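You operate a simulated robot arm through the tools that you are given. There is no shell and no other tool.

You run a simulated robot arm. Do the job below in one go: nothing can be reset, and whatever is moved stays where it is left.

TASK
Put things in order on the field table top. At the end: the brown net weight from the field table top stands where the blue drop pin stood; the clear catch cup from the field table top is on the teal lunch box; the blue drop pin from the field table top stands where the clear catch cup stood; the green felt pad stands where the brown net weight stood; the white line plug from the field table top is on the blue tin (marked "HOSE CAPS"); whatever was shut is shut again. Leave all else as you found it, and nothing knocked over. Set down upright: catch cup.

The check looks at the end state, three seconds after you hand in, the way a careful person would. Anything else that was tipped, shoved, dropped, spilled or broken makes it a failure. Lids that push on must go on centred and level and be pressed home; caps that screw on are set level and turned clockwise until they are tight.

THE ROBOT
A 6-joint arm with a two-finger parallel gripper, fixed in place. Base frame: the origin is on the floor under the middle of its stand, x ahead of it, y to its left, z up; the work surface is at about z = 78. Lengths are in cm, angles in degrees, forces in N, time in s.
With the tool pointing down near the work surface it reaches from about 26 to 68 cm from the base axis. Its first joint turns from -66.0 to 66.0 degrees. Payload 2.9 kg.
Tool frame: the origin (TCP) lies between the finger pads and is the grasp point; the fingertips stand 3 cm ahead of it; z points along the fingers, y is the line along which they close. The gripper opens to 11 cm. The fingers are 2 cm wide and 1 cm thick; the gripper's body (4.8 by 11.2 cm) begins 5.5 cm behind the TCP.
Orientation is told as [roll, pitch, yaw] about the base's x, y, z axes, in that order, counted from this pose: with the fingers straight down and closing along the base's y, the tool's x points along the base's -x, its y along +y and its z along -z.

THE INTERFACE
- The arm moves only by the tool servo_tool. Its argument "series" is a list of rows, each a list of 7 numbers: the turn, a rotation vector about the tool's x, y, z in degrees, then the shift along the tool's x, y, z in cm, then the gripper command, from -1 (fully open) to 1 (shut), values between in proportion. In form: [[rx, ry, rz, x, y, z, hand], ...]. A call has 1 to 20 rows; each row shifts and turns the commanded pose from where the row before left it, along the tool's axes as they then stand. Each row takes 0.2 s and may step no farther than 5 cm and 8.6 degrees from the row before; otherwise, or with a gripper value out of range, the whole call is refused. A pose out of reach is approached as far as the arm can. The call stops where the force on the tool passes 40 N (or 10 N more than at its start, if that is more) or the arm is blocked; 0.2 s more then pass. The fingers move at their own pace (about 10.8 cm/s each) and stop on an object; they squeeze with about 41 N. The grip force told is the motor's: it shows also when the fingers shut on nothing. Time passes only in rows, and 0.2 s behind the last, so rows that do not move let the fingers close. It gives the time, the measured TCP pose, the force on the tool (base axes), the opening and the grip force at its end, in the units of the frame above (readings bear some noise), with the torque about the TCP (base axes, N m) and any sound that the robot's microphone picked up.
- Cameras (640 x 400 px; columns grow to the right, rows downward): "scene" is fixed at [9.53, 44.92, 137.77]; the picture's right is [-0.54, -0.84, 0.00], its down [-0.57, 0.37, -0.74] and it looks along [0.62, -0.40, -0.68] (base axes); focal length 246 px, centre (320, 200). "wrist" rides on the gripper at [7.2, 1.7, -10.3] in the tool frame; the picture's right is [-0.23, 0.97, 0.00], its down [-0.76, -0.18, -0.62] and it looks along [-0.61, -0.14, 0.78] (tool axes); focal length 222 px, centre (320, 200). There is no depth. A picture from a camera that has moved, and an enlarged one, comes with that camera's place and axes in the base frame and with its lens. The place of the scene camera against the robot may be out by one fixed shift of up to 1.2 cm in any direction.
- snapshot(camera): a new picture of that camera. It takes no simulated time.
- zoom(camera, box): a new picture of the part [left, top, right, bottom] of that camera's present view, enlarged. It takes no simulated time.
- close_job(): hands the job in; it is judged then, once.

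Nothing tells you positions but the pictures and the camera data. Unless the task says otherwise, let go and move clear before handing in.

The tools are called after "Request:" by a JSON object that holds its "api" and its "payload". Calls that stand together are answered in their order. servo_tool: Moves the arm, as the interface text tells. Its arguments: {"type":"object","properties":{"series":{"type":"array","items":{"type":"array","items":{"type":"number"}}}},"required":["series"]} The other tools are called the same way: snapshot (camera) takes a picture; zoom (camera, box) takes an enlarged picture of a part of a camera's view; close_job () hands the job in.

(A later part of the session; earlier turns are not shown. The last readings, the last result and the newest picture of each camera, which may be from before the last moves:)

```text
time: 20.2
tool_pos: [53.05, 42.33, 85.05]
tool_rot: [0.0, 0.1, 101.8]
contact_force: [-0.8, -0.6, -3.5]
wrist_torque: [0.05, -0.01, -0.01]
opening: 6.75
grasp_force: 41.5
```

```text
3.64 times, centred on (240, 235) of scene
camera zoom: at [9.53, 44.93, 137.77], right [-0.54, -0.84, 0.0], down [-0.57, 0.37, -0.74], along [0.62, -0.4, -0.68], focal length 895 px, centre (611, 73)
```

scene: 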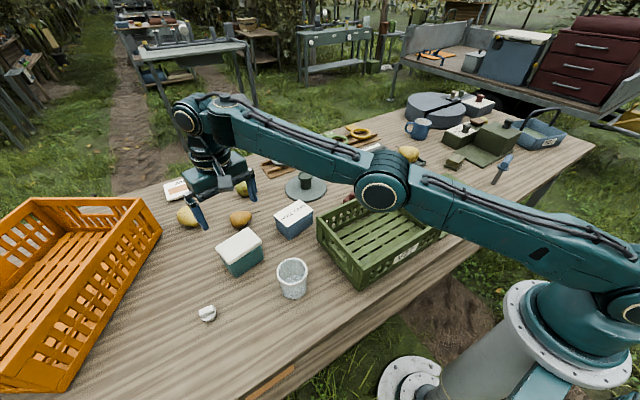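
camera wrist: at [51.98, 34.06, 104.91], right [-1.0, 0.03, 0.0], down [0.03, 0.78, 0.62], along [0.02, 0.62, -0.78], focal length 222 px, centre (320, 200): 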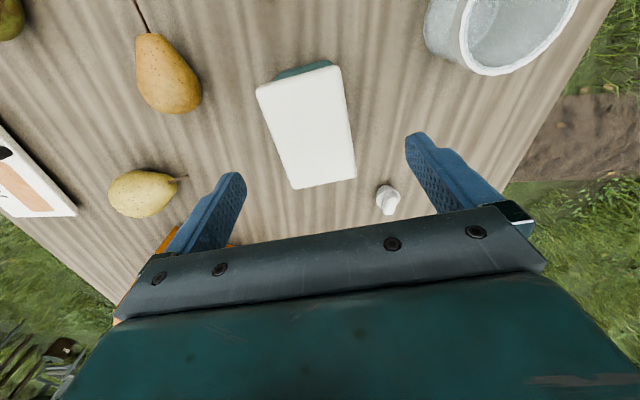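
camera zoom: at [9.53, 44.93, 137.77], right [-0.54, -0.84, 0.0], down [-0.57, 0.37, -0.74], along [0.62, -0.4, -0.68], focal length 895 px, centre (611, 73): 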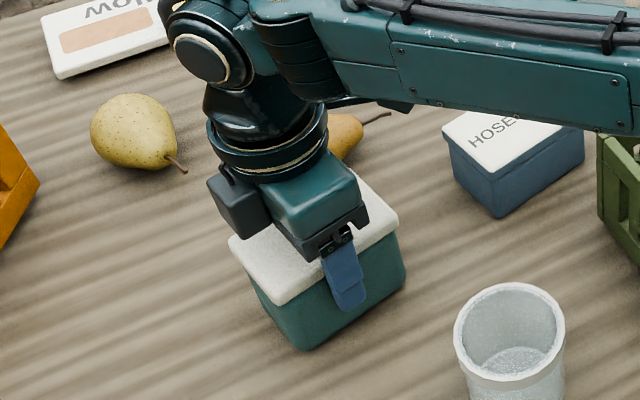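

Request:
{"api": "servo_tool", "payload": {"series": [[0, 0, 0, 0, 0, -0.3, 1], [0, 0, 0, 0, 0, -0.3, 1], [0, 0, 0, 0, 0, -0.3, 1]]}}

Request:
{"api": "zoom", "payload": {"camera": "wrist", "box": [160, 20, 480, 240]}}

Request:
{"api": "zoom", "payload": {"camera": "scene", "box": [180, 180, 300, 290]}}

```text
time: 21.0
tool_pos: [53.03, 42.33, 85.91]
tool_rot: [-0.1, 0.1, 101.9]
contact_force: [-0.5, 0.0, -3.1]
wrist_torque: [-0.02, -0.01, 0.01]
opening: 6.75
grasp_force: 40.7
```

```text
1.82 times, centred on (320, 130) of wrist
camera zoom: at [52.76, 34.87, 96.22], right [-1.0, 0.02, 0.0], down [0.02, 0.78, 0.62], along [0.01, 0.62, -0.78], focal length 404 px, centre (320, 327)
```

zoom: 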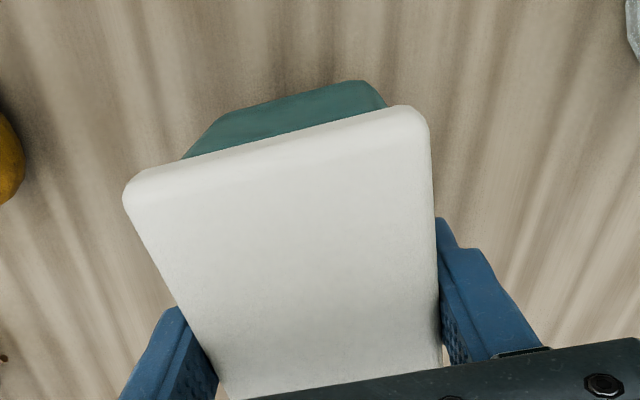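

```text
3.64 times, centred on (240, 235) of scene
camera zoom: at [9.53, 44.93, 137.77], right [-0.54, -0.84, 0.0], down [-0.57, 0.37, -0.74], along [0.62, -0.4, -0.68], focal length 895 px, centre (611, 73)
```

zoom: 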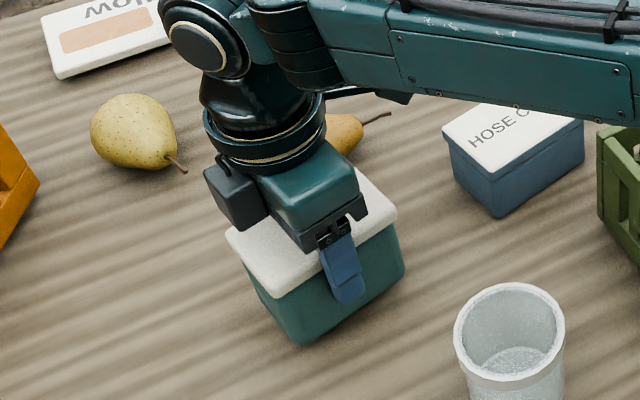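

The whole lunch box comes up with its lid, so this lid is either one piece or held tight. I'll set it straight back down where it was and release.

Request:
{"api": "servo_tool", "payload": {"series": [[0, 0, 0, 0, 0, 0.4, 1], [0, 0, 0, 0, 0, 0.4, 1], [0, 0, 0, 0, 0, 0.3, 1], [0, 0, 0, 0, 0, 0.15, 1], [0, 0, 0, 0, 0, 0, 1]]}}

```text
time: 22.2
tool_pos: [53.07, 42.36, 84.8]
tool_rot: [0.1, 0.1, 101.8]
contact_force: [0.0, -0.6, -3.4]
wrist_torque: [0.03, 0.01, 0.0]
opening: 6.74
grasp_force: 41.1
```

Request:
{"api": "servo_tool", "payload": {"series": [[0, 0, 0, 0, 0, 0.1, 1], [0, 0, 0, 0, 0, 0.05, 1]]}}

```text
time: 22.8
tool_pos: [53.06, 42.46, 84.77]
tool_rot: [0.1, 0.0, 101.8]
contact_force: [0.1, -0.7, 0.3]
wrist_torque: [-0.22, -0.06, -0.04]
opening: 6.76
grasp_force: 41.1
```

Request:
{"api": "servo_tool", "payload": {"series": [[0, 0, 0, 0, 0, 0, -0.4], [0, 0, 0, 0, 0, 0, -1], [0, 0, 0, 0, 0, -2, -1], [0, 0, 0, 0, 0, -4, -1], [0, 0, 0, 0, 0, -4, -1]]}}

Request:
{"api": "snapshot", "payload": {"camera": "wrist"}}

Request:
{"api": "zoom", "payload": {"camera": "wrist", "box": [220, 40, 420, 220]}}

Request:
{"api": "zoom", "payload": {"camera": "scene", "box": [210, 220, 270, 280]}}

```text
time: 24.0
tool_pos: [52.95, 42.14, 94.61]
tool_rot: [0.0, 0.0, 101.8]
contact_force: [-0.1, 0.8, 0.1]
wrist_torque: [0.02, -0.01, 0.0]
opening: 10.99
grasp_force: 0.1
```

```text
taken
camera wrist: at [52.65, 34.82, 104.91], right [-1.0, 0.02, 0.0], down [0.02, 0.78, 0.62], along [0.01, 0.62, -0.78], focal length 222 px, centre (320, 200)
```

wrist: 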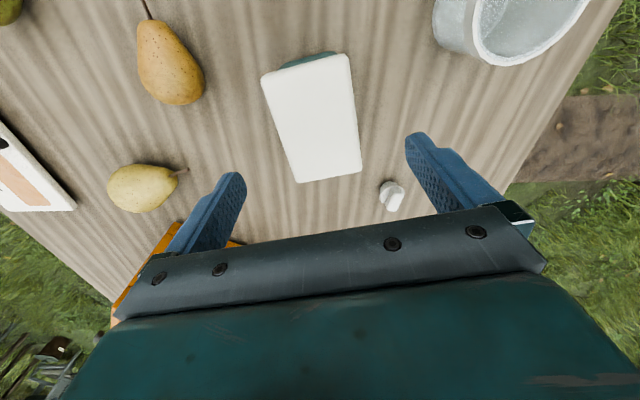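

```text
2.22 times, centred on (320, 130) of wrist
camera zoom: at [52.65, 34.82, 104.91], right [-1.0, 0.02, 0.0], down [0.02, 0.78, 0.62], along [0.01, 0.62, -0.78], focal length 494 px, centre (320, 356)
```

zoom: 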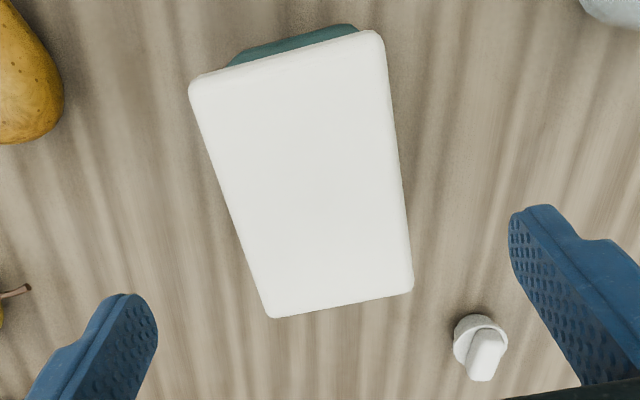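

```text
6.67 times, centred on (240, 250) of scene
camera zoom: at [9.53, 44.92, 137.77], right [-0.54, -0.84, 0.0], down [-0.57, 0.37, -0.74], along [0.62, -0.4, -0.68], focal length 1641 px, centre (853, -133)
```

zoom: 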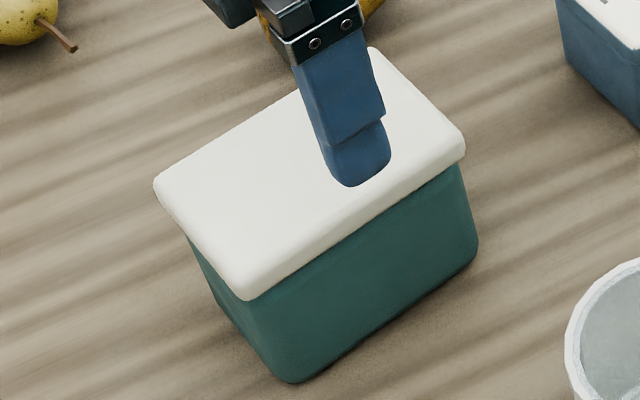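

The lunch box is back within a hair of where it was. The tin is the next suspect, so I'll move over it at about [57.2, 23.8] and look.

Request:
{"api": "servo_tool", "payload": {"series": [[0, 0, 1, 0, 0, -3, -1], [0, 0, 0, 3.76, -0.08, 0, -1], [0, 0, 0, 3.76, -0.08, 0, -1], [0, 0, 0, 3.76, -0.08, 0, -1], [0, 0, 0, 3.76, -0.08, 0, -1], [0, 0, 0, 3.76, -0.08, 0, -1], [0, 0, 0, 0, 0, 0, -1]]}}

Request:
{"api": "snapshot", "payload": {"camera": "wrist"}}

Request:
{"api": "zoom", "payload": {"camera": "wrist", "box": [220, 20, 420, 220]}}

```text
time: 25.6
tool_pos: [56.02, 22.71, 97.45]
tool_rot: [0.0, 0.0, 100.8]
contact_force: [0.0, -0.2, -0.6]
wrist_torque: [0.0, 0.01, 0.02]
opening: 10.98
grasp_force: 0.1
out of reach, approached as far as the arm can: row 1
```

```text
taken
camera wrist: at [55.66, 15.44, 107.87], right [-1.0, 0.04, 0.0], down [0.03, 0.78, 0.62], along [0.03, 0.62, -0.78], focal length 222 px, centre (320, 200)
```

wrist: 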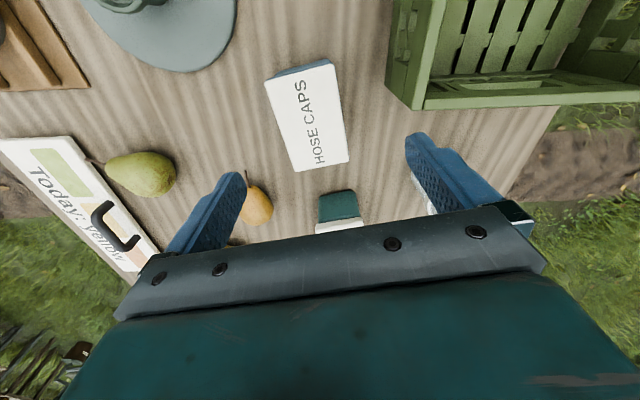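

```text
2.00 times, centred on (320, 120) of wrist
camera zoom: at [55.66, 15.44, 107.87], right [-1.0, 0.04, 0.0], down [0.03, 0.78, 0.62], along [0.03, 0.62, -0.78], focal length 444 px, centre (320, 360)
```

zoom: 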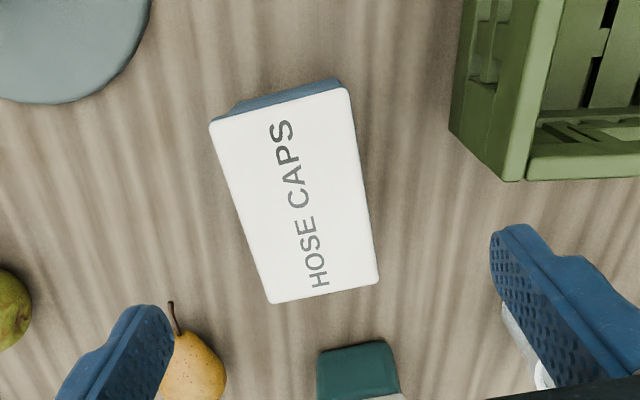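

The tin lid centre is at about [56.9, 24.0], top near z 84.4. I'll correct the position, descend to lid height and close partway to check the gaps.

Request:
{"api": "servo_tool", "payload": {"series": [[0, 0, 0.3, -0.5, -0.6, 2.0, -1], [0, 0, 0, -0.55, -0.53, 2.0, -1], [0, 0, 0, 0, 0, 2.0, -1], [0, 0, 0, 0, 0, 2.0, -1], [0, 0, 0, 0, 0, 0, -1]]}}

Request:
{"api": "zoom", "payload": {"camera": "wrist", "box": [200, 20, 440, 240]}}

```text
time: 26.8
tool_pos: [56.87, 24.03, 89.42]
tool_rot: [0.0, 0.0, 100.5]
contact_force: [0.5, -0.1, -0.2]
wrist_torque: [0.0, 0.0, 0.05]
opening: 11.02
grasp_force: 0.1
```

```text
1.82 times, centred on (320, 130) of wrist
camera zoom: at [56.5, 16.63, 99.73], right [-1.0, 0.05, 0.0], down [0.04, 0.78, 0.62], along [0.03, 0.62, -0.78], focal length 404 px, centre (320, 327)
```

zoom: 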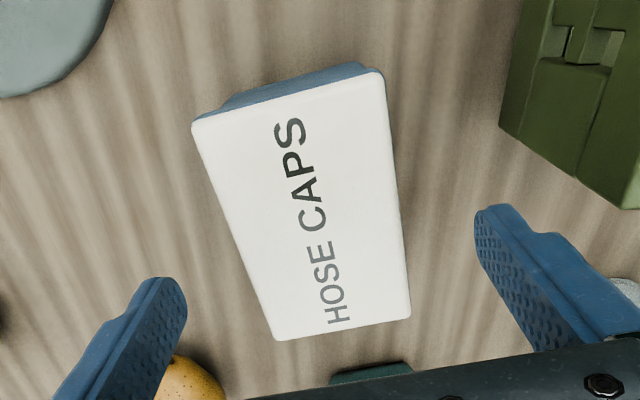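

Request:
{"api": "servo_tool", "payload": {"series": [[0, 0, 0, 0, -0.05, 1.5, -1], [0, 0, 0, 0, 0, 1.5, -1], [0, 0, 0, 0, 0, 1.5, -1], [0, 0, 0, 0, 0, 1.0, -1], [0, 0, 0, 0, 0, 0, -0.36], [0, 0, 0, 0, 0, 0, -0.36]]}}

Request:
{"api": "zoom", "payload": {"camera": "wrist", "box": [160, 20, 480, 240]}}

Request:
{"api": "zoom", "payload": {"camera": "scene", "box": [240, 150, 360, 260]}}

```text
time: 28.2
tool_pos: [56.97, 24.13, 84.06]
tool_rot: [0.0, 0.0, 100.5]
contact_force: [-0.4, 0.5, -1.1]
wrist_torque: [-0.02, 0.02, 0.02]
opening: 7.46
grasp_force: 0.1
```

```text
1.82 times, centred on (320, 130) of wrist
camera zoom: at [56.58, 16.74, 94.32], right [-1.0, 0.05, 0.0], down [0.04, 0.78, 0.62], along [0.03, 0.62, -0.78], focal length 404 px, centre (320, 327)
```

zoom: 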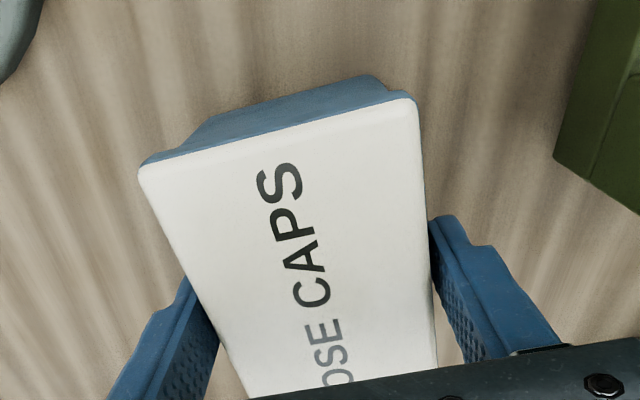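

```text
3.64 times, centred on (300, 205) of scene
camera zoom: at [9.53, 44.92, 137.77], right [-0.54, -0.84, 0.0], down [-0.57, 0.37, -0.74], along [0.62, -0.4, -0.68], focal length 895 px, centre (393, 182)
```

zoom: 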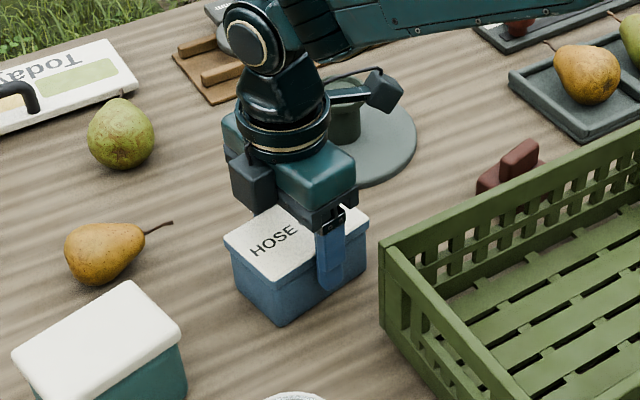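

Request:
{"api": "servo_tool", "payload": {"series": [[0, 0, 0, 0, 0, 0, -0.25], [0, 0, 0, 0, 0, 0, 1], [0, 0, 0, 0, 0, 0, 1], [0, 0, 0, 0, 0, -0.2, 1], [0, 0, 0, 0, 0, -0.2, 1]]}}

Request:
{"api": "zoom", "payload": {"camera": "wrist", "box": [160, 20, 480, 240]}}

Request:
{"api": "zoom", "payload": {"camera": "scene", "box": [240, 150, 360, 260]}}

```text
time: 29.4
tool_pos: [56.98, 24.11, 84.26]
tool_rot: [0.0, 0.0, 100.5]
contact_force: [-0.3, 0.4, -2.4]
wrist_torque: [0.0, -0.01, -0.02]
opening: 6.9
grasp_force: 40.6
```

```text
1.82 times, centred on (320, 130) of wrist
camera zoom: at [56.66, 16.67, 94.67], right [-1.0, 0.05, 0.0], down [0.04, 0.78, 0.62], along [0.03, 0.62, -0.78], focal length 404 px, centre (320, 327)
```

zoom: 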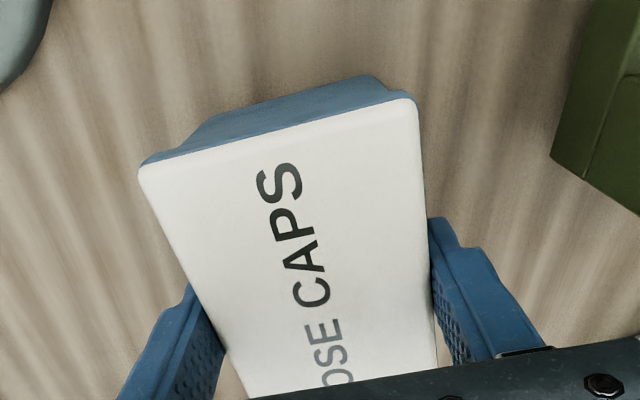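

```text
3.64 times, centred on (300, 205) of scene
camera zoom: at [9.53, 44.93, 137.77], right [-0.54, -0.84, 0.0], down [-0.57, 0.37, -0.74], along [0.62, -0.4, -0.68], focal length 895 px, centre (393, 182)
```

zoom: 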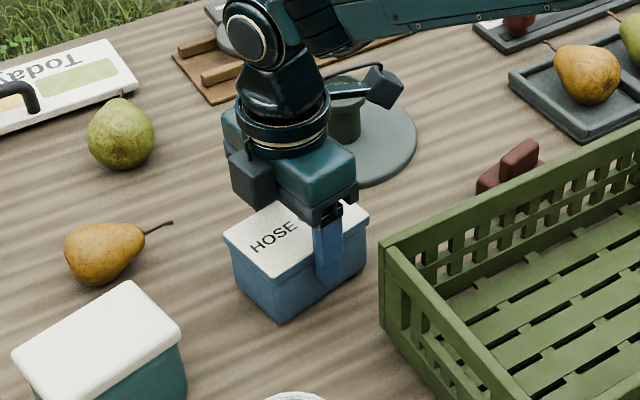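

The tin also comes up as one piece, so I'll set it straight back down and release it.

Request:
{"api": "servo_tool", "payload": {"series": [[0, 0, 0, 0, 0, 0.2, 1], [0, 0, 0, 0, 0, 0.1, 1], [0, 0, 0, 0, 0, 0, 1]]}}

```text
time: 30.2
tool_pos: [57.04, 24.07, 83.94]
tool_rot: [0.0, 0.0, 100.4]
contact_force: [-0.8, 1.5, -0.1]
wrist_torque: [-0.07, 0.1, -0.03]
opening: 6.88
grasp_force: 41.1
```

Request:
{"api": "servo_tool", "payload": {"series": [[0, 0, 0, 0, 0, 0.05, 1], [0, 0, 0, 0, 0, 0, -0.36], [0, 0, 0, 0, 0, 0, -1], [0, 0, 0, 0, 0, -3, -1], [0, 0, 0, 0, 0, -4, -1], [0, 0, 0, 0, 0, -4, -1]]}}

Request:
{"api": "zoom", "payload": {"camera": "scene", "box": [270, 190, 325, 245]}}

Request:
{"api": "snapshot", "payload": {"camera": "wrist"}}

```text
time: 31.6
tool_pos: [57.05, 24.17, 94.82]
tool_rot: [0.0, 0.0, 100.5]
contact_force: [-0.1, -0.2, 0.5]
wrist_torque: [0.04, 0.0, -0.03]
opening: 11.01
grasp_force: 0.1
```

```text
7.27 times, centred on (298, 218) of scene
camera zoom: at [9.53, 44.92, 137.77], right [-0.54, -0.84, 0.0], down [-0.57, 0.37, -0.74], along [0.62, -0.4, -0.68], focal length 1790 px, centre (484, 73)
```

zoom: 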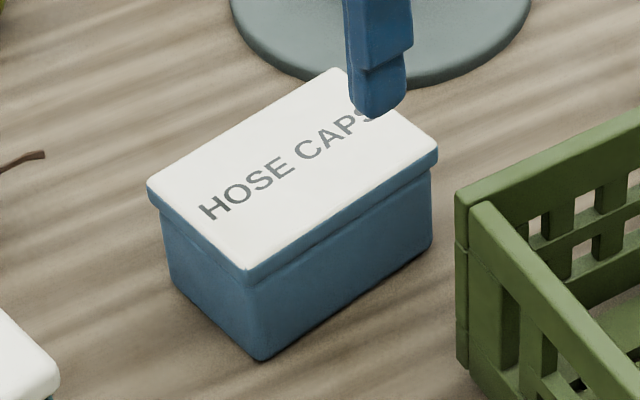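

```text
taken
camera wrist: at [56.66, 16.67, 105.18], right [-1.0, 0.05, 0.0], down [0.04, 0.78, 0.62], along [0.03, 0.62, -0.78], focal length 222 px, centre (320, 200)
```

wrist: 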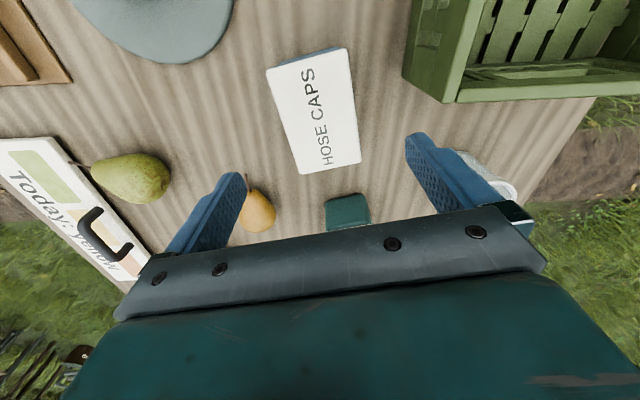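

The tin is back in place. Next I'll inspect the green board with the mushroom knob and the olive block on the right, starting from above the board.

Request:
{"api": "servo_tool", "payload": {"series": [[0, 0, 0, 0, 0, -4, -1], [0, 0, 0, 0, 0, -4, -1], [0, 0, 0, 4.1, 2.33, -0.5, -1], [0, 0, 0, 4.1, 2.33, -0.5, -1], [0, 0, 0, 4.1, 2.33, -0.5, -1], [0, 0, 0, 4.1, 2.33, -0.5, -1], [0, 0, 0, 4.1, 2.33, -0.5, -1], [0, 0, 0, 4.1, 2.33, -0.5, -1], [0, 0, 0, 4.1, 2.33, -0.5, -1], [0, 0, 0, 4.1, 2.33, -0.5, -1], [0, 0, 0, 4.1, 2.33, 0, -1], [0, 0, 0, 4.1, 2.33, 0, -1], [0, 0, 0, 4.1, 2.33, 0, -1]]}}

Request:
{"api": "servo_tool", "payload": {"series": [[0, 0, 8.375, 0, 0, 0, -1], [0, 0, 8.375, 0, 0, 0, -1], [0, 0, 8.375, 0, 0, 0, -1], [0, 0, 8.375, 0, 0, 0, -1], [0, 0, 8.375, 0, 0, 0, -1], [0, 0, 8.375, 0, 0, 0, -1], [0, 0, 8.375, 0, 0, 0, -1], [0, 0, 8.375, 0, 0, 0, -1], [0, 0, 8.375, 0, 0, 0, -1], [0, 0, 8.375, 0, 0, 0, -1], [0, 0, 8.375, 0, 0, 0, -1], [0, 0, 8.375, 0, 0, 0, -1], [0, 0, 0, 0, 0, 0, -1]]}}

Request:
{"api": "snapshot", "payload": {"camera": "wrist"}}

Request:
{"api": "zoom", "payload": {"camera": "wrist", "box": [120, 0, 440, 200]}}

```text
time: 34.4
tool_pos: [40.14, -24.95, 106.87]
tool_rot: [0.0, -0.1, 100.6]
contact_force: [-0.1, -0.1, 0.3]
wrist_torque: [0.02, -0.03, -0.01]
opening: 10.97
grasp_force: 0.0
```

```text
time: 37.2
tool_pos: [40.06, -24.98, 107.04]
tool_rot: [0.0, 0.0, -0.2]
contact_force: [-0.8, 1.3, -0.5]
wrist_torque: [-0.02, -0.02, -0.03]
opening: 11.01
grasp_force: 0.1
```

```text
taken
camera wrist: at [32.78, -23.21, 117.29], right [0.23, 0.97, 0.0], down [0.76, -0.18, 0.62], along [0.61, -0.14, -0.78], focal length 222 px, centre (320, 200)
```

wrist: 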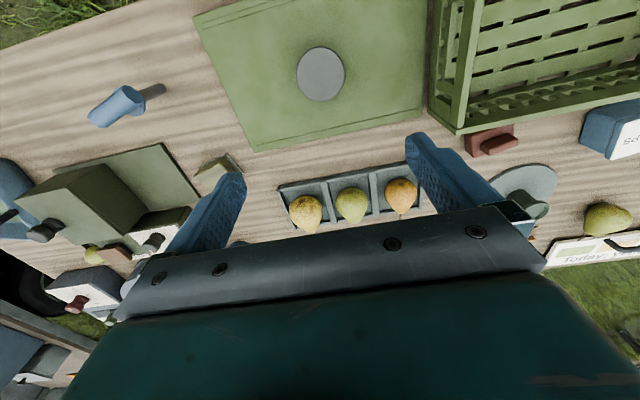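

```text
2.00 times, centred on (280, 100) of wrist
camera zoom: at [32.78, -23.21, 117.29], right [0.23, 0.97, 0.0], down [0.76, -0.18, 0.62], along [0.61, -0.14, -0.78], focal length 444 px, centre (400, 400)
```

zoom: 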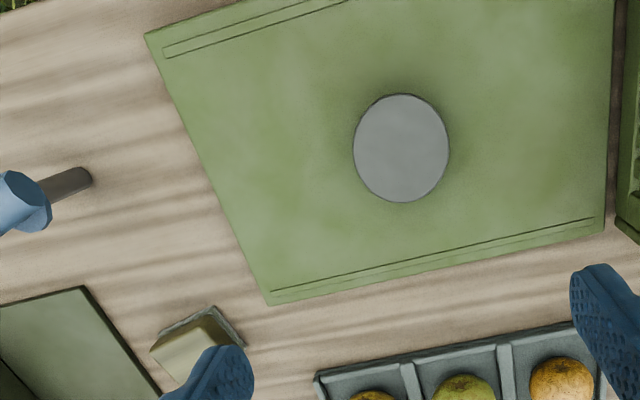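

Request:
{"api": "zoom", "payload": {"camera": "scene", "box": [200, 320, 330, 400]}}

Request:
{"api": "zoom", "payload": {"camera": "scene", "box": [380, 180, 540, 300]}}

Request:
{"api": "zoom", "payload": {"camera": "wrist", "box": [190, 0, 450, 170]}}

Request:
{"api": "zoom", "payload": {"camera": "scene", "box": [320, 240, 460, 340]}}

```text
4.92 times, centred on (265, 360) of scene
camera zoom: at [9.53, 44.92, 137.77], right [-0.54, -0.84, 0.0], down [-0.57, 0.37, -0.74], along [0.62, -0.4, -0.68], focal length 1212 px, centre (591, -588)
```

zoom: 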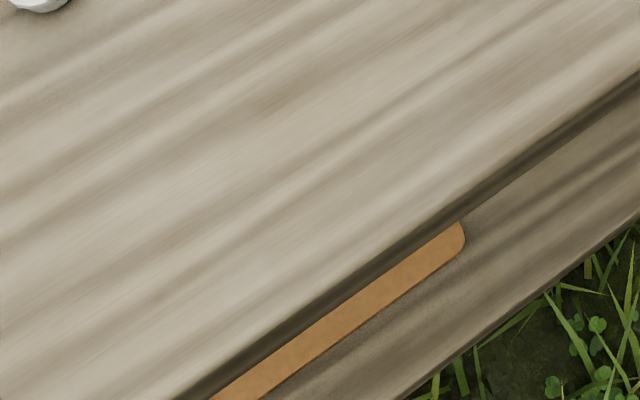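

```text
3.33 times, centred on (460, 240) of scene
camera zoom: at [9.53, 44.92, 137.77], right [-0.54, -0.84, 0.0], down [-0.57, 0.37, -0.74], along [0.62, -0.4, -0.68], focal length 821 px, centre (-147, 67)
```

zoom: 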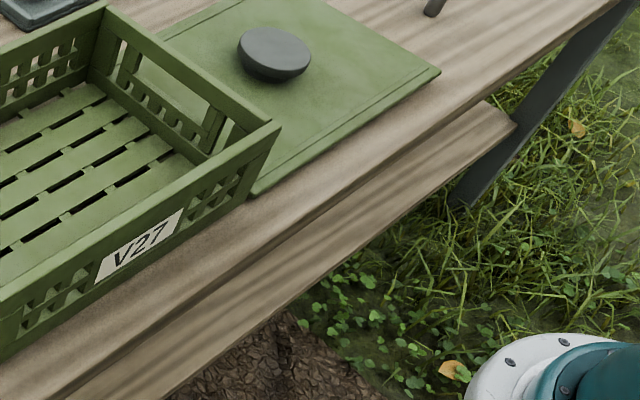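

```text
2.35 times, centred on (320, 85) of wrist
camera zoom: at [32.78, -23.21, 117.29], right [0.23, 0.97, 0.0], down [0.76, -0.18, 0.62], along [0.61, -0.14, -0.78], focal length 523 px, centre (320, 471)
```

zoom: 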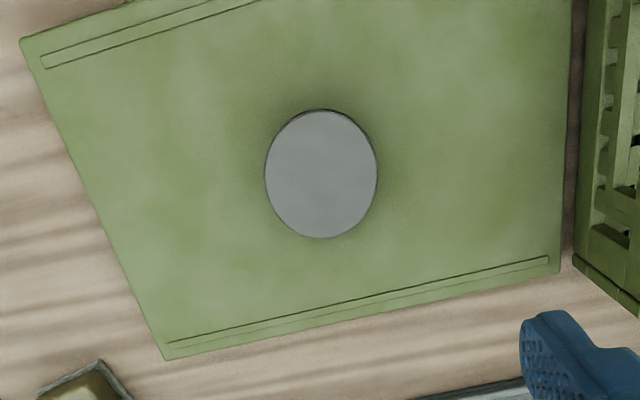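

```text
4.00 times, centred on (390, 290) of scene
camera zoom: at [9.53, 44.92, 137.77], right [-0.54, -0.84, 0.0], down [-0.57, 0.37, -0.74], along [0.62, -0.4, -0.68], focal length 985 px, centre (40, -160)
```

zoom: 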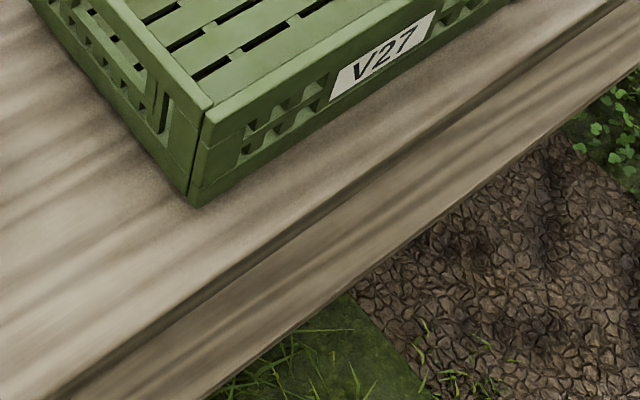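

There's a tan strip low at the table's front edge near [25, 45] that could be a drawer front. Before touching the board I'll go look at it from the robot's side.

Request:
{"api": "servo_tool", "payload": {"series": [[0, 0, 0, 1.43, 4.5, 0, -1], [0, 0, 0, 1.43, 4.5, 0, -1], [0, 0, 0, 1.43, 4.5, 0, -1], [0, 0, 0, 1.43, 4.5, 0, -1], [0, 0, 0, 1.43, 4.5, 0, -1], [0, 0, 0, 1.43, 4.5, 0, -1], [0, 0, 0, 1.43, 4.5, 0, -1], [0, 0, 0, 1.43, 4.5, 0, -1], [0, 0, 0, 1.43, 4.5, 0, -1], [0, 0, 0, 1.43, 4.5, 0, -1], [0, 0, 0, 1.43, 4.5, 0, -1], [0, 0, 0, 1.43, 4.5, 0, -1], [0, 0, 0, 1.43, 4.5, 0, -1], [0, 0, 0, 1.43, 4.5, 0, -1], [0, 0, 0, 0, 0, 0, -1]]}}

Request:
{"api": "snapshot", "payload": {"camera": "wrist"}}

Request:
{"api": "snapshot", "payload": {"camera": "scene"}}

```text
time: 40.4
tool_pos: [20.07, 38.34, 106.93]
tool_rot: [-0.1, 0.1, -0.1]
contact_force: [0.7, 0.6, -0.1]
wrist_torque: [0.0, 0.0, 0.03]
opening: 11.0
grasp_force: 0.1
```

```text
taken
camera wrist: at [12.68, 40.02, 117.23], right [0.23, 0.97, 0.0], down [0.76, -0.18, 0.62], along [0.61, -0.14, -0.78], focal length 222 px, centre (320, 200)
```

wrist: 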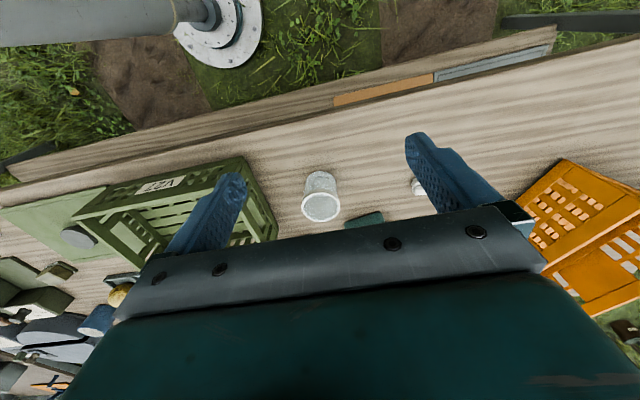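

```text
taken
```

scene: 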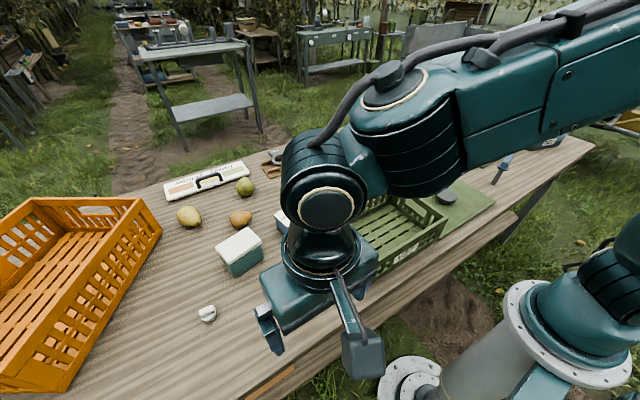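

Request:
{"api": "zoom", "payload": {"camera": "wrist", "box": [300, 10, 620, 150]}}

Request:
{"api": "zoom", "payload": {"camera": "wrist", "box": [0, 130, 280, 300]}}

```text
2.00 times, centred on (460, 80) of wrist
camera zoom: at [12.68, 40.02, 117.23], right [0.23, 0.97, 0.0], down [0.76, -0.18, 0.62], along [0.61, -0.14, -0.78], focal length 444 px, centre (40, 440)
```

zoom: 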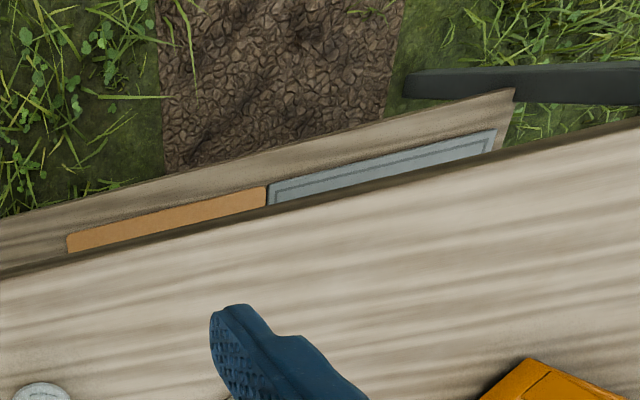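

```text
2.29 times, centred on (140, 215) of wrist
camera zoom: at [12.68, 40.02, 117.23], right [0.23, 0.97, 0.0], down [0.76, -0.18, 0.62], along [0.61, -0.14, -0.78], focal length 508 px, centre (731, 166)
```

zoom: 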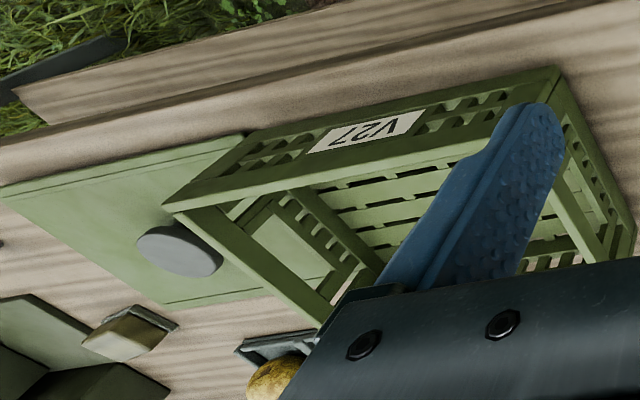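

That's just a lower shelf with stored boards, out of reach. The green board with its centred knob looks like a hatch or lid at about [38.4, -24.4], so I'll go above the knob.

Request:
{"api": "servo_tool", "payload": {"series": [[0, 0, 0, -1.307, -4.48, 0, -1], [0, 0, 0, -1.307, -4.48, 0, -1], [0, 0, 0, -1.307, -4.48, 0, -1], [0, 0, 0, -1.307, -4.48, 0, -1], [0, 0, 0, -1.307, -4.48, 0, -1], [0, 0, 0, -1.307, -4.48, 0, -1], [0, 0, 0, -1.307, -4.48, 0, -1], [0, 0, 0, -1.307, -4.48, 0, -1], [0, 0, 0, -1.307, -4.48, 0, -1], [0, 0, 0, -1.307, -4.48, 0, -1], [0, 0, 0, -1.307, -4.48, 0, -1], [0, 0, 0, -1.307, -4.48, 0, -1], [0, 0, 0, -1.307, -4.48, 0, -1], [0, 0, 0, -1.307, -4.48, 0, -1], [0, 0, 0, 0, 0, 4, -1], [0, 0, 0, 0, 0, 4, -1], [0, 0, 0, 0, 0, 0, -1]]}}

Request:
{"api": "snapshot", "payload": {"camera": "wrist"}}

Request:
{"api": "zoom", "payload": {"camera": "wrist", "box": [220, 40, 420, 200]}}

Request:
{"api": "zoom", "payload": {"camera": "scene", "box": [380, 130, 540, 250]}}

```text
time: 44.0
tool_pos: [38.36, -24.8, 99.01]
tool_rot: [0.1, 0.0, 0.0]
contact_force: [-1.1, 1.6, -0.4]
wrist_torque: [0.0, 0.01, -0.03]
opening: 11.01
grasp_force: 0.0
```

```text
taken
camera wrist: at [31.0, -23.04, 109.33], right [0.23, 0.97, 0.0], down [0.76, -0.18, 0.62], along [0.61, -0.14, -0.78], focal length 222 px, centre (320, 200)
```

wrist: 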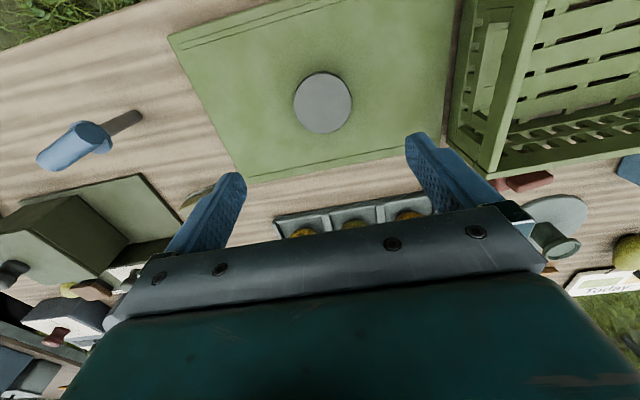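

```text
2.50 times, centred on (320, 120) of wrist
camera zoom: at [31.0, -23.04, 109.33], right [0.23, 0.97, 0.0], down [0.76, -0.18, 0.62], along [0.61, -0.14, -0.78], focal length 555 px, centre (320, 400)
```

zoom: 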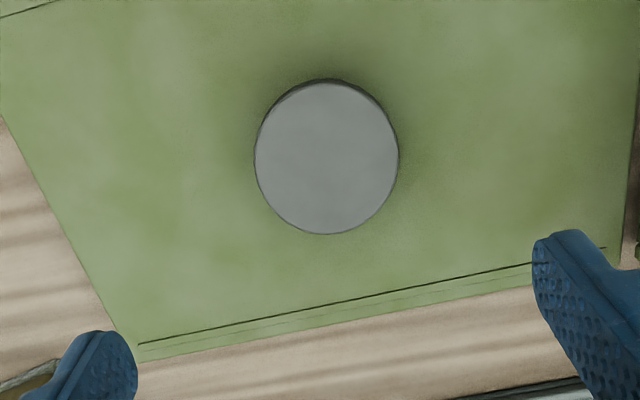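

```text
3.33 times, centred on (460, 190) of scene
camera zoom: at [9.53, 44.92, 137.77], right [-0.54, -0.84, 0.0], down [-0.57, 0.37, -0.74], along [0.62, -0.4, -0.68], focal length 821 px, centre (-147, 233)
```

zoom: 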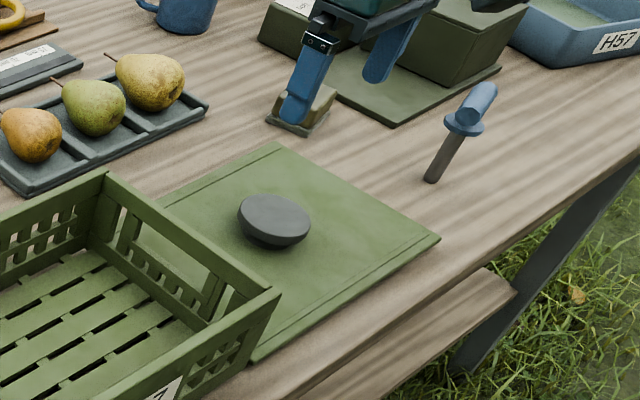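

The knob top is near z 82.6 with its centre at [38.15, -24.4] and a diameter of about 6.6. I'll descend around it.

Request:
{"api": "servo_tool", "payload": {"series": [[0, 0, 0, 0.2, 0.3, 3, -1], [0, 0, 0, 0, 0, 3.5, -1], [0, 0, 0, 0, 0, 3.5, -1], [0, 0, 0, 0, 0, 3.5, -1], [0, 0, 0, 0, 0, 0, -1]]}}

Request:
{"api": "zoom", "payload": {"camera": "wrist", "box": [160, 40, 480, 240]}}

Request:
{"api": "zoom", "payload": {"camera": "scene", "box": [380, 130, 540, 250]}}

```text
time: 45.2
tool_pos: [38.14, -24.35, 85.38]
tool_rot: [0.0, -0.1, 0.0]
contact_force: [0.9, -0.1, -0.1]
wrist_torque: [0.04, -0.01, 0.01]
opening: 11.02
grasp_force: 0.0
```

```text
2.00 times, centred on (320, 140) of wrist
camera zoom: at [30.75, -22.65, 95.72], right [0.23, 0.97, 0.0], down [0.76, -0.18, 0.62], along [0.61, -0.14, -0.78], focal length 444 px, centre (320, 320)
```

zoom: 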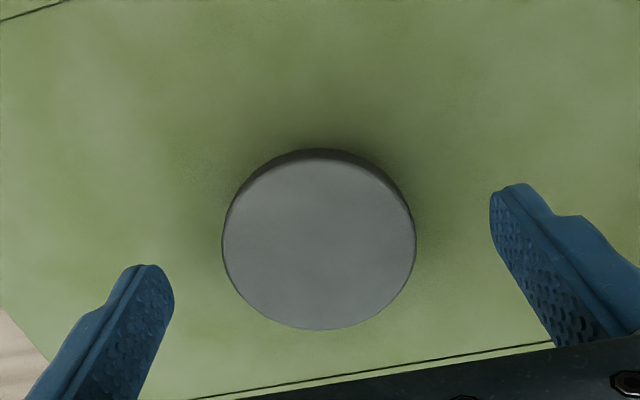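

```text
3.33 times, centred on (460, 190) of scene
camera zoom: at [9.53, 44.92, 137.77], right [-0.54, -0.84, 0.0], down [-0.57, 0.37, -0.74], along [0.62, -0.4, -0.68], focal length 821 px, centre (-147, 233)
```

zoom: 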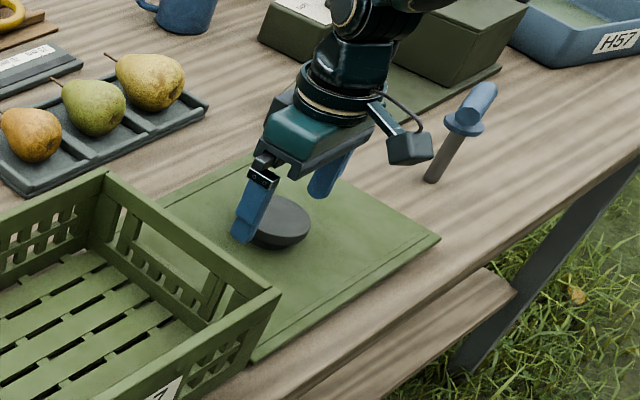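

Request:
{"api": "servo_tool", "payload": {"series": [[0, 0, 0, 0.1, 0, 1.5, -1], [0, 0, 0, 0, 0, 1.2, -1], [0, 0, 0, 0, 0, 0, -0.3], [0, 0, 0, 0, 0, 0, 1], [0, 0, 0, 0, 0, 0, 1]]}}

Request:
{"api": "zoom", "payload": {"camera": "wrist", "box": [160, 40, 480, 240]}}

Request:
{"api": "zoom", "payload": {"camera": "scene", "box": [380, 130, 540, 250]}}

```text
time: 46.4
tool_pos: [38.1, -24.44, 82.71]
tool_rot: [-0.1, 0.0, 0.0]
contact_force: [0.2, -0.8, -0.5]
wrist_torque: [-0.16, -0.13, 0.0]
opening: 6.68
grasp_force: 41.7
```

```text
2.00 times, centred on (320, 140) of wrist
camera zoom: at [30.79, -22.64, 93.04], right [0.23, 0.97, 0.0], down [0.76, -0.18, 0.62], along [0.61, -0.14, -0.78], focal length 444 px, centre (320, 320)
```

zoom: 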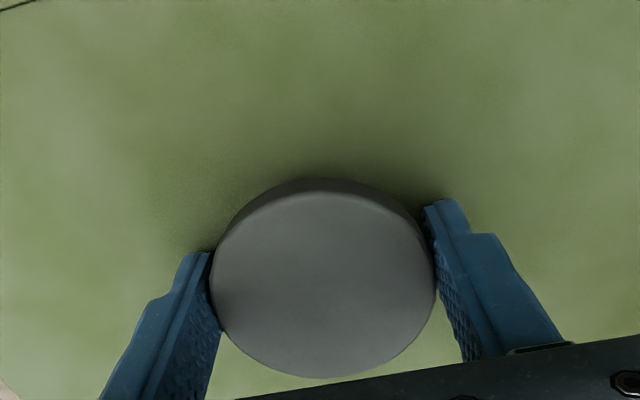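

```text
3.33 times, centred on (460, 190) of scene
camera zoom: at [9.53, 44.92, 137.77], right [-0.54, -0.84, 0.0], down [-0.57, 0.37, -0.74], along [0.62, -0.4, -0.68], focal length 821 px, centre (-147, 233)
```

zoom: 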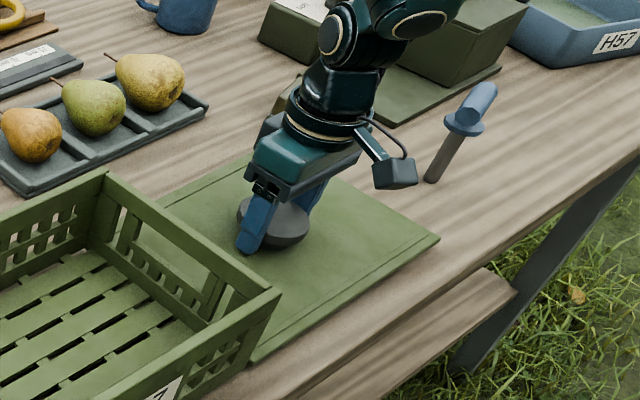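

Gripped on the knob with 6.7 cm opening. I'll lift gently a little to see whether it moves.

Request:
{"api": "servo_tool", "payload": {"series": [[0, 0, 0, 0, 0, -0.2, 1], [0, 0, 0, 0, 0, -0.2, 1]]}}

Request:
{"api": "zoom", "payload": {"camera": "scene", "box": [380, 130, 540, 250]}}

```text
time: 47.0
tool_pos: [38.04, -24.25, 83.18]
tool_rot: [0.0, 0.1, 0.1]
contact_force: [0.3, 0.0, -1.6]
wrist_torque: [0.0, 0.03, -0.04]
opening: 6.72
grasp_force: 40.9
```

```text
3.33 times, centred on (460, 190) of scene
camera zoom: at [9.53, 44.92, 137.77], right [-0.54, -0.84, 0.0], down [-0.57, 0.37, -0.74], along [0.62, -0.4, -0.68], focal length 821 px, centre (-147, 233)
```

zoom: 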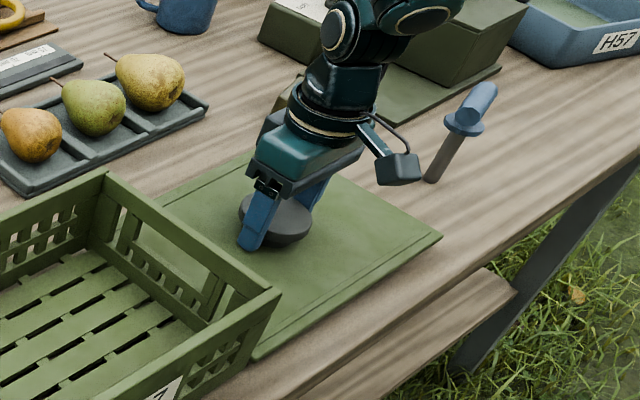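

The board is loose and light, at about 1.6 N. I'll lift it a few centimetres to see what lies under it.

Request:
{"api": "servo_tool", "payload": {"series": [[0, 0, 0, 0, 0, -0.8, 1], [0, 0, 0, 0, 0, -1.2, 1], [0, 0, 0, 0, 0, -1.5, 1], [0, 0, 0, 0, 0, -2, 1], [0, 0, 0, 0, 0, 0, 1]]}}

Request:
{"api": "zoom", "payload": {"camera": "scene", "box": [380, 130, 540, 250]}}

Request:
{"api": "snapshot", "payload": {"camera": "wrist"}}

```text
time: 48.2
tool_pos: [38.12, -24.42, 88.9]
tool_rot: [0.1, 0.1, -0.1]
contact_force: [0.3, -0.4, -1.6]
wrist_torque: [-0.03, -0.02, 0.03]
opening: 6.71
grasp_force: 40.3
```

```text
3.33 times, centred on (460, 190) of scene
camera zoom: at [9.53, 44.92, 137.77], right [-0.54, -0.84, 0.0], down [-0.57, 0.37, -0.74], along [0.62, -0.4, -0.68], focal length 821 px, centre (-147, 233)
```

zoom: 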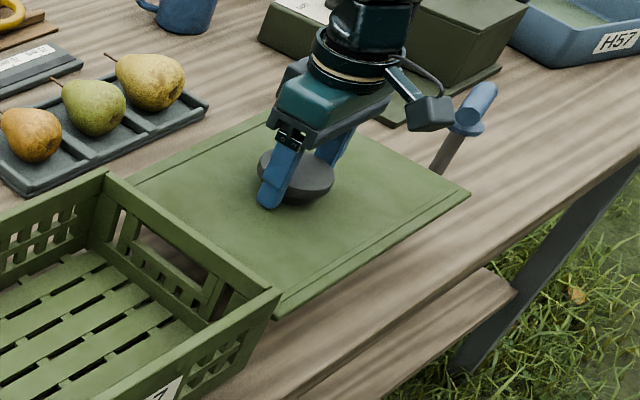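

```text
taken
camera wrist: at [30.74, -22.73, 99.08], right [0.23, 0.97, 0.0], down [0.76, -0.18, 0.62], along [0.61, -0.14, -0.78], focal length 222 px, centre (320, 200)
```

wrist: 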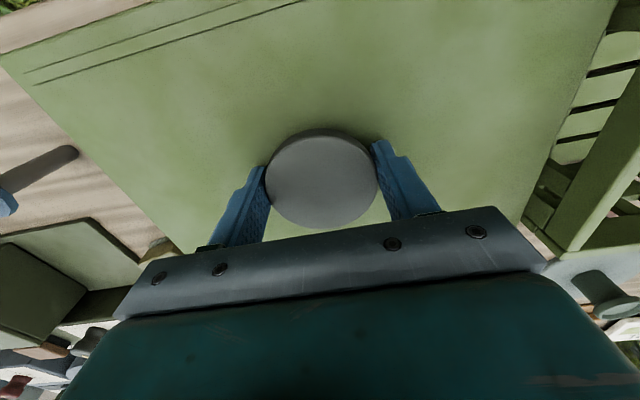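

Request:
{"api": "servo_tool", "payload": {"series": [[0, 0, 0, 0, 0, -3, 1], [0, 0, 0, 0, 0, -4, 1], [0, 0, 0, 0, 0, -4, 1], [0, 0, 0, 0, 0, -4, 1], [0, 0, 0, 0, 0, 0, 1]]}}

Request:
{"api": "snapshot", "payload": {"camera": "scene"}}

Request:
{"api": "zoom", "payload": {"camera": "scene", "box": [380, 130, 540, 250]}}

```text
time: 49.4
tool_pos: [38.07, -24.33, 103.68]
tool_rot: [0.0, 0.0, 0.0]
contact_force: [0.3, -0.5, -1.5]
wrist_torque: [-0.01, -0.01, 0.02]
opening: 6.7
grasp_force: 41.0
```

```text
taken
```

scene: 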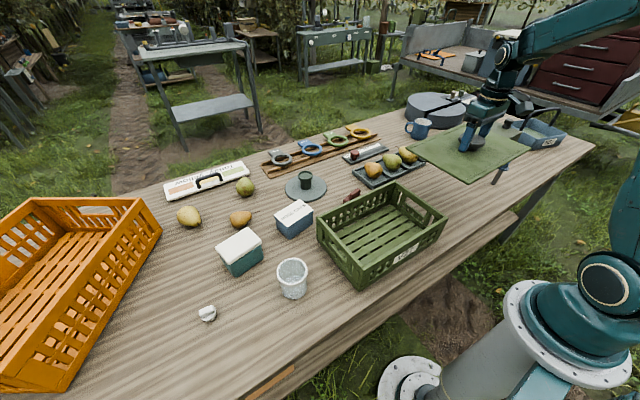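

```text
3.33 times, centred on (460, 190) of scene
camera zoom: at [9.53, 44.92, 137.77], right [-0.54, -0.84, 0.0], down [-0.57, 0.37, -0.74], along [0.62, -0.4, -0.68], focal length 821 px, centre (-147, 233)
```

zoom: 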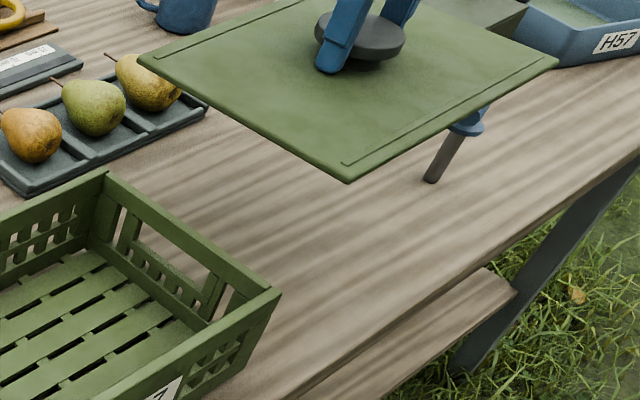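

There's only plain table under the board, so it's just a loose crate lid. I'll put it back exactly where it lay.

Request:
{"api": "servo_tool", "payload": {"series": [[0, 0, 0, 0, 0, 4, 1], [0, 0, 0, 0, 0, 4, 1], [0, 0, 0, 0, 0, 4, 1], [0, 0, 0, 0, 0, 4, 1], [0, 0, 0, 0, 0, 2.5, 1], [0, 0, 0, 0, 0, 1.5, 1], [0, 0, 0, 0, 0, 0.6, 1], [0, 0, 0, 0, 0, 0, 1]]}}

```text
time: 51.2
tool_pos: [38.03, -24.52, 82.9]
tool_rot: [-0.1, 0.0, 0.0]
contact_force: [0.1, 0.4, -1.2]
wrist_torque: [0.01, 0.02, 0.01]
opening: 6.7
grasp_force: 41.3
```

Request:
{"api": "servo_tool", "payload": {"series": [[0, 0, 0, 0, 0, 0.15, 1], [0, 0, 0, 0, 0, 0.1, 1], [0, 0, 0, 0, 0, 0, 1]]}}

Request:
{"api": "zoom", "payload": {"camera": "scene", "box": [380, 160, 510, 250]}}

```text
time: 52.0
tool_pos: [38.14, -24.56, 82.75]
tool_rot: [0.0, 0.0, 0.0]
contact_force: [0.3, -0.1, -1.9]
wrist_torque: [-0.01, 0.02, 0.01]
opening: 6.73
grasp_force: 41.5
```

```text
4.44 times, centred on (445, 205) of scene
camera zoom: at [9.53, 44.92, 137.77], right [-0.54, -0.84, 0.0], down [-0.57, 0.37, -0.74], along [0.62, -0.4, -0.68], focal length 1094 px, centre (-236, 178)
```

zoom: 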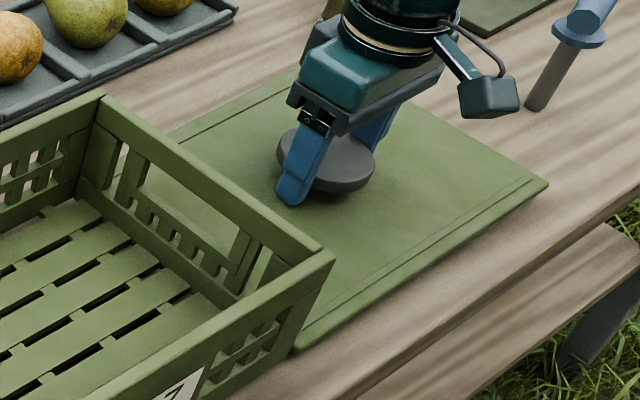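

Request:
{"api": "servo_tool", "payload": {"series": [[0, 0, 0, 0, 0, 0.08, 1], [0, 0, 0, 0, 0, 0, 1]]}}

```text
time: 52.6
tool_pos: [38.12, -24.4, 82.71]
tool_rot: [0.0, -0.1, -0.1]
contact_force: [-1.6, -1.0, 3.8]
wrist_torque: [0.39, -0.1, 0.05]
opening: 6.72
grasp_force: 41.2
```

Now it's resting on the table. I'll open the fingers and go up, then check the board's position.

Request:
{"api": "servo_tool", "payload": {"series": [[0, 0, 0, 0, 0, -0.05, 1], [0, 0, 0, 0, 0, 0, -0.4], [0, 0, 0, 0, 0, 0, -1], [0, 0, 0, 0, 0, -3, -1], [0, 0, 0, 0, 0, -4, -1], [0, 0, 0, 0, 0, -4, -1], [0, 0, 0, 0, 0, -4, -1]]}}

Request:
{"api": "zoom", "payload": {"camera": "scene", "box": [380, 160, 510, 250]}}

Request:
{"api": "snapshot", "payload": {"camera": "wrist"}}

```text
time: 54.2
tool_pos: [38.15, -24.45, 97.8]
tool_rot: [-0.1, 0.1, 0.0]
contact_force: [-1.1, 0.8, -0.3]
wrist_torque: [0.0, 0.0, -0.01]
opening: 10.99
grasp_force: 0.1
```

```text
4.44 times, centred on (445, 205) of scene
camera zoom: at [9.53, 44.93, 137.77], right [-0.54, -0.84, 0.0], down [-0.57, 0.37, -0.74], along [0.62, -0.4, -0.68], focal length 1094 px, centre (-236, 178)
```

zoom: 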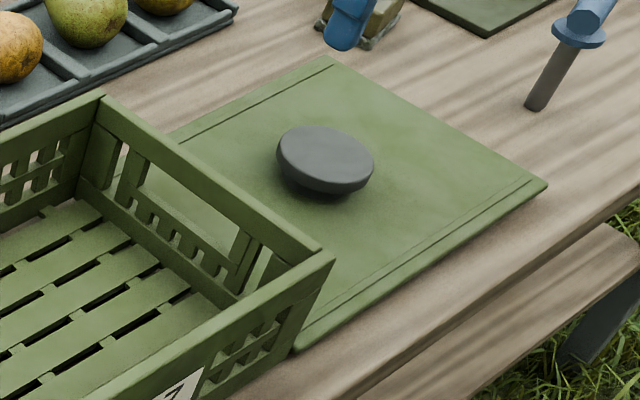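

```text
taken
camera wrist: at [30.9, -22.6, 108.13], right [0.23, 0.97, 0.0], down [0.76, -0.18, 0.62], along [0.61, -0.14, -0.78], focal length 222 px, centre (320, 200)
```

wrist: 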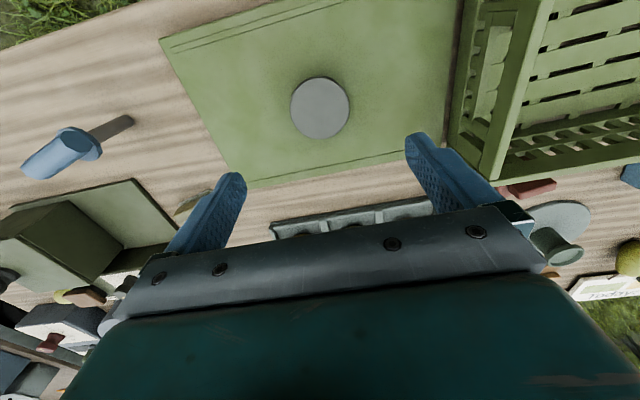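

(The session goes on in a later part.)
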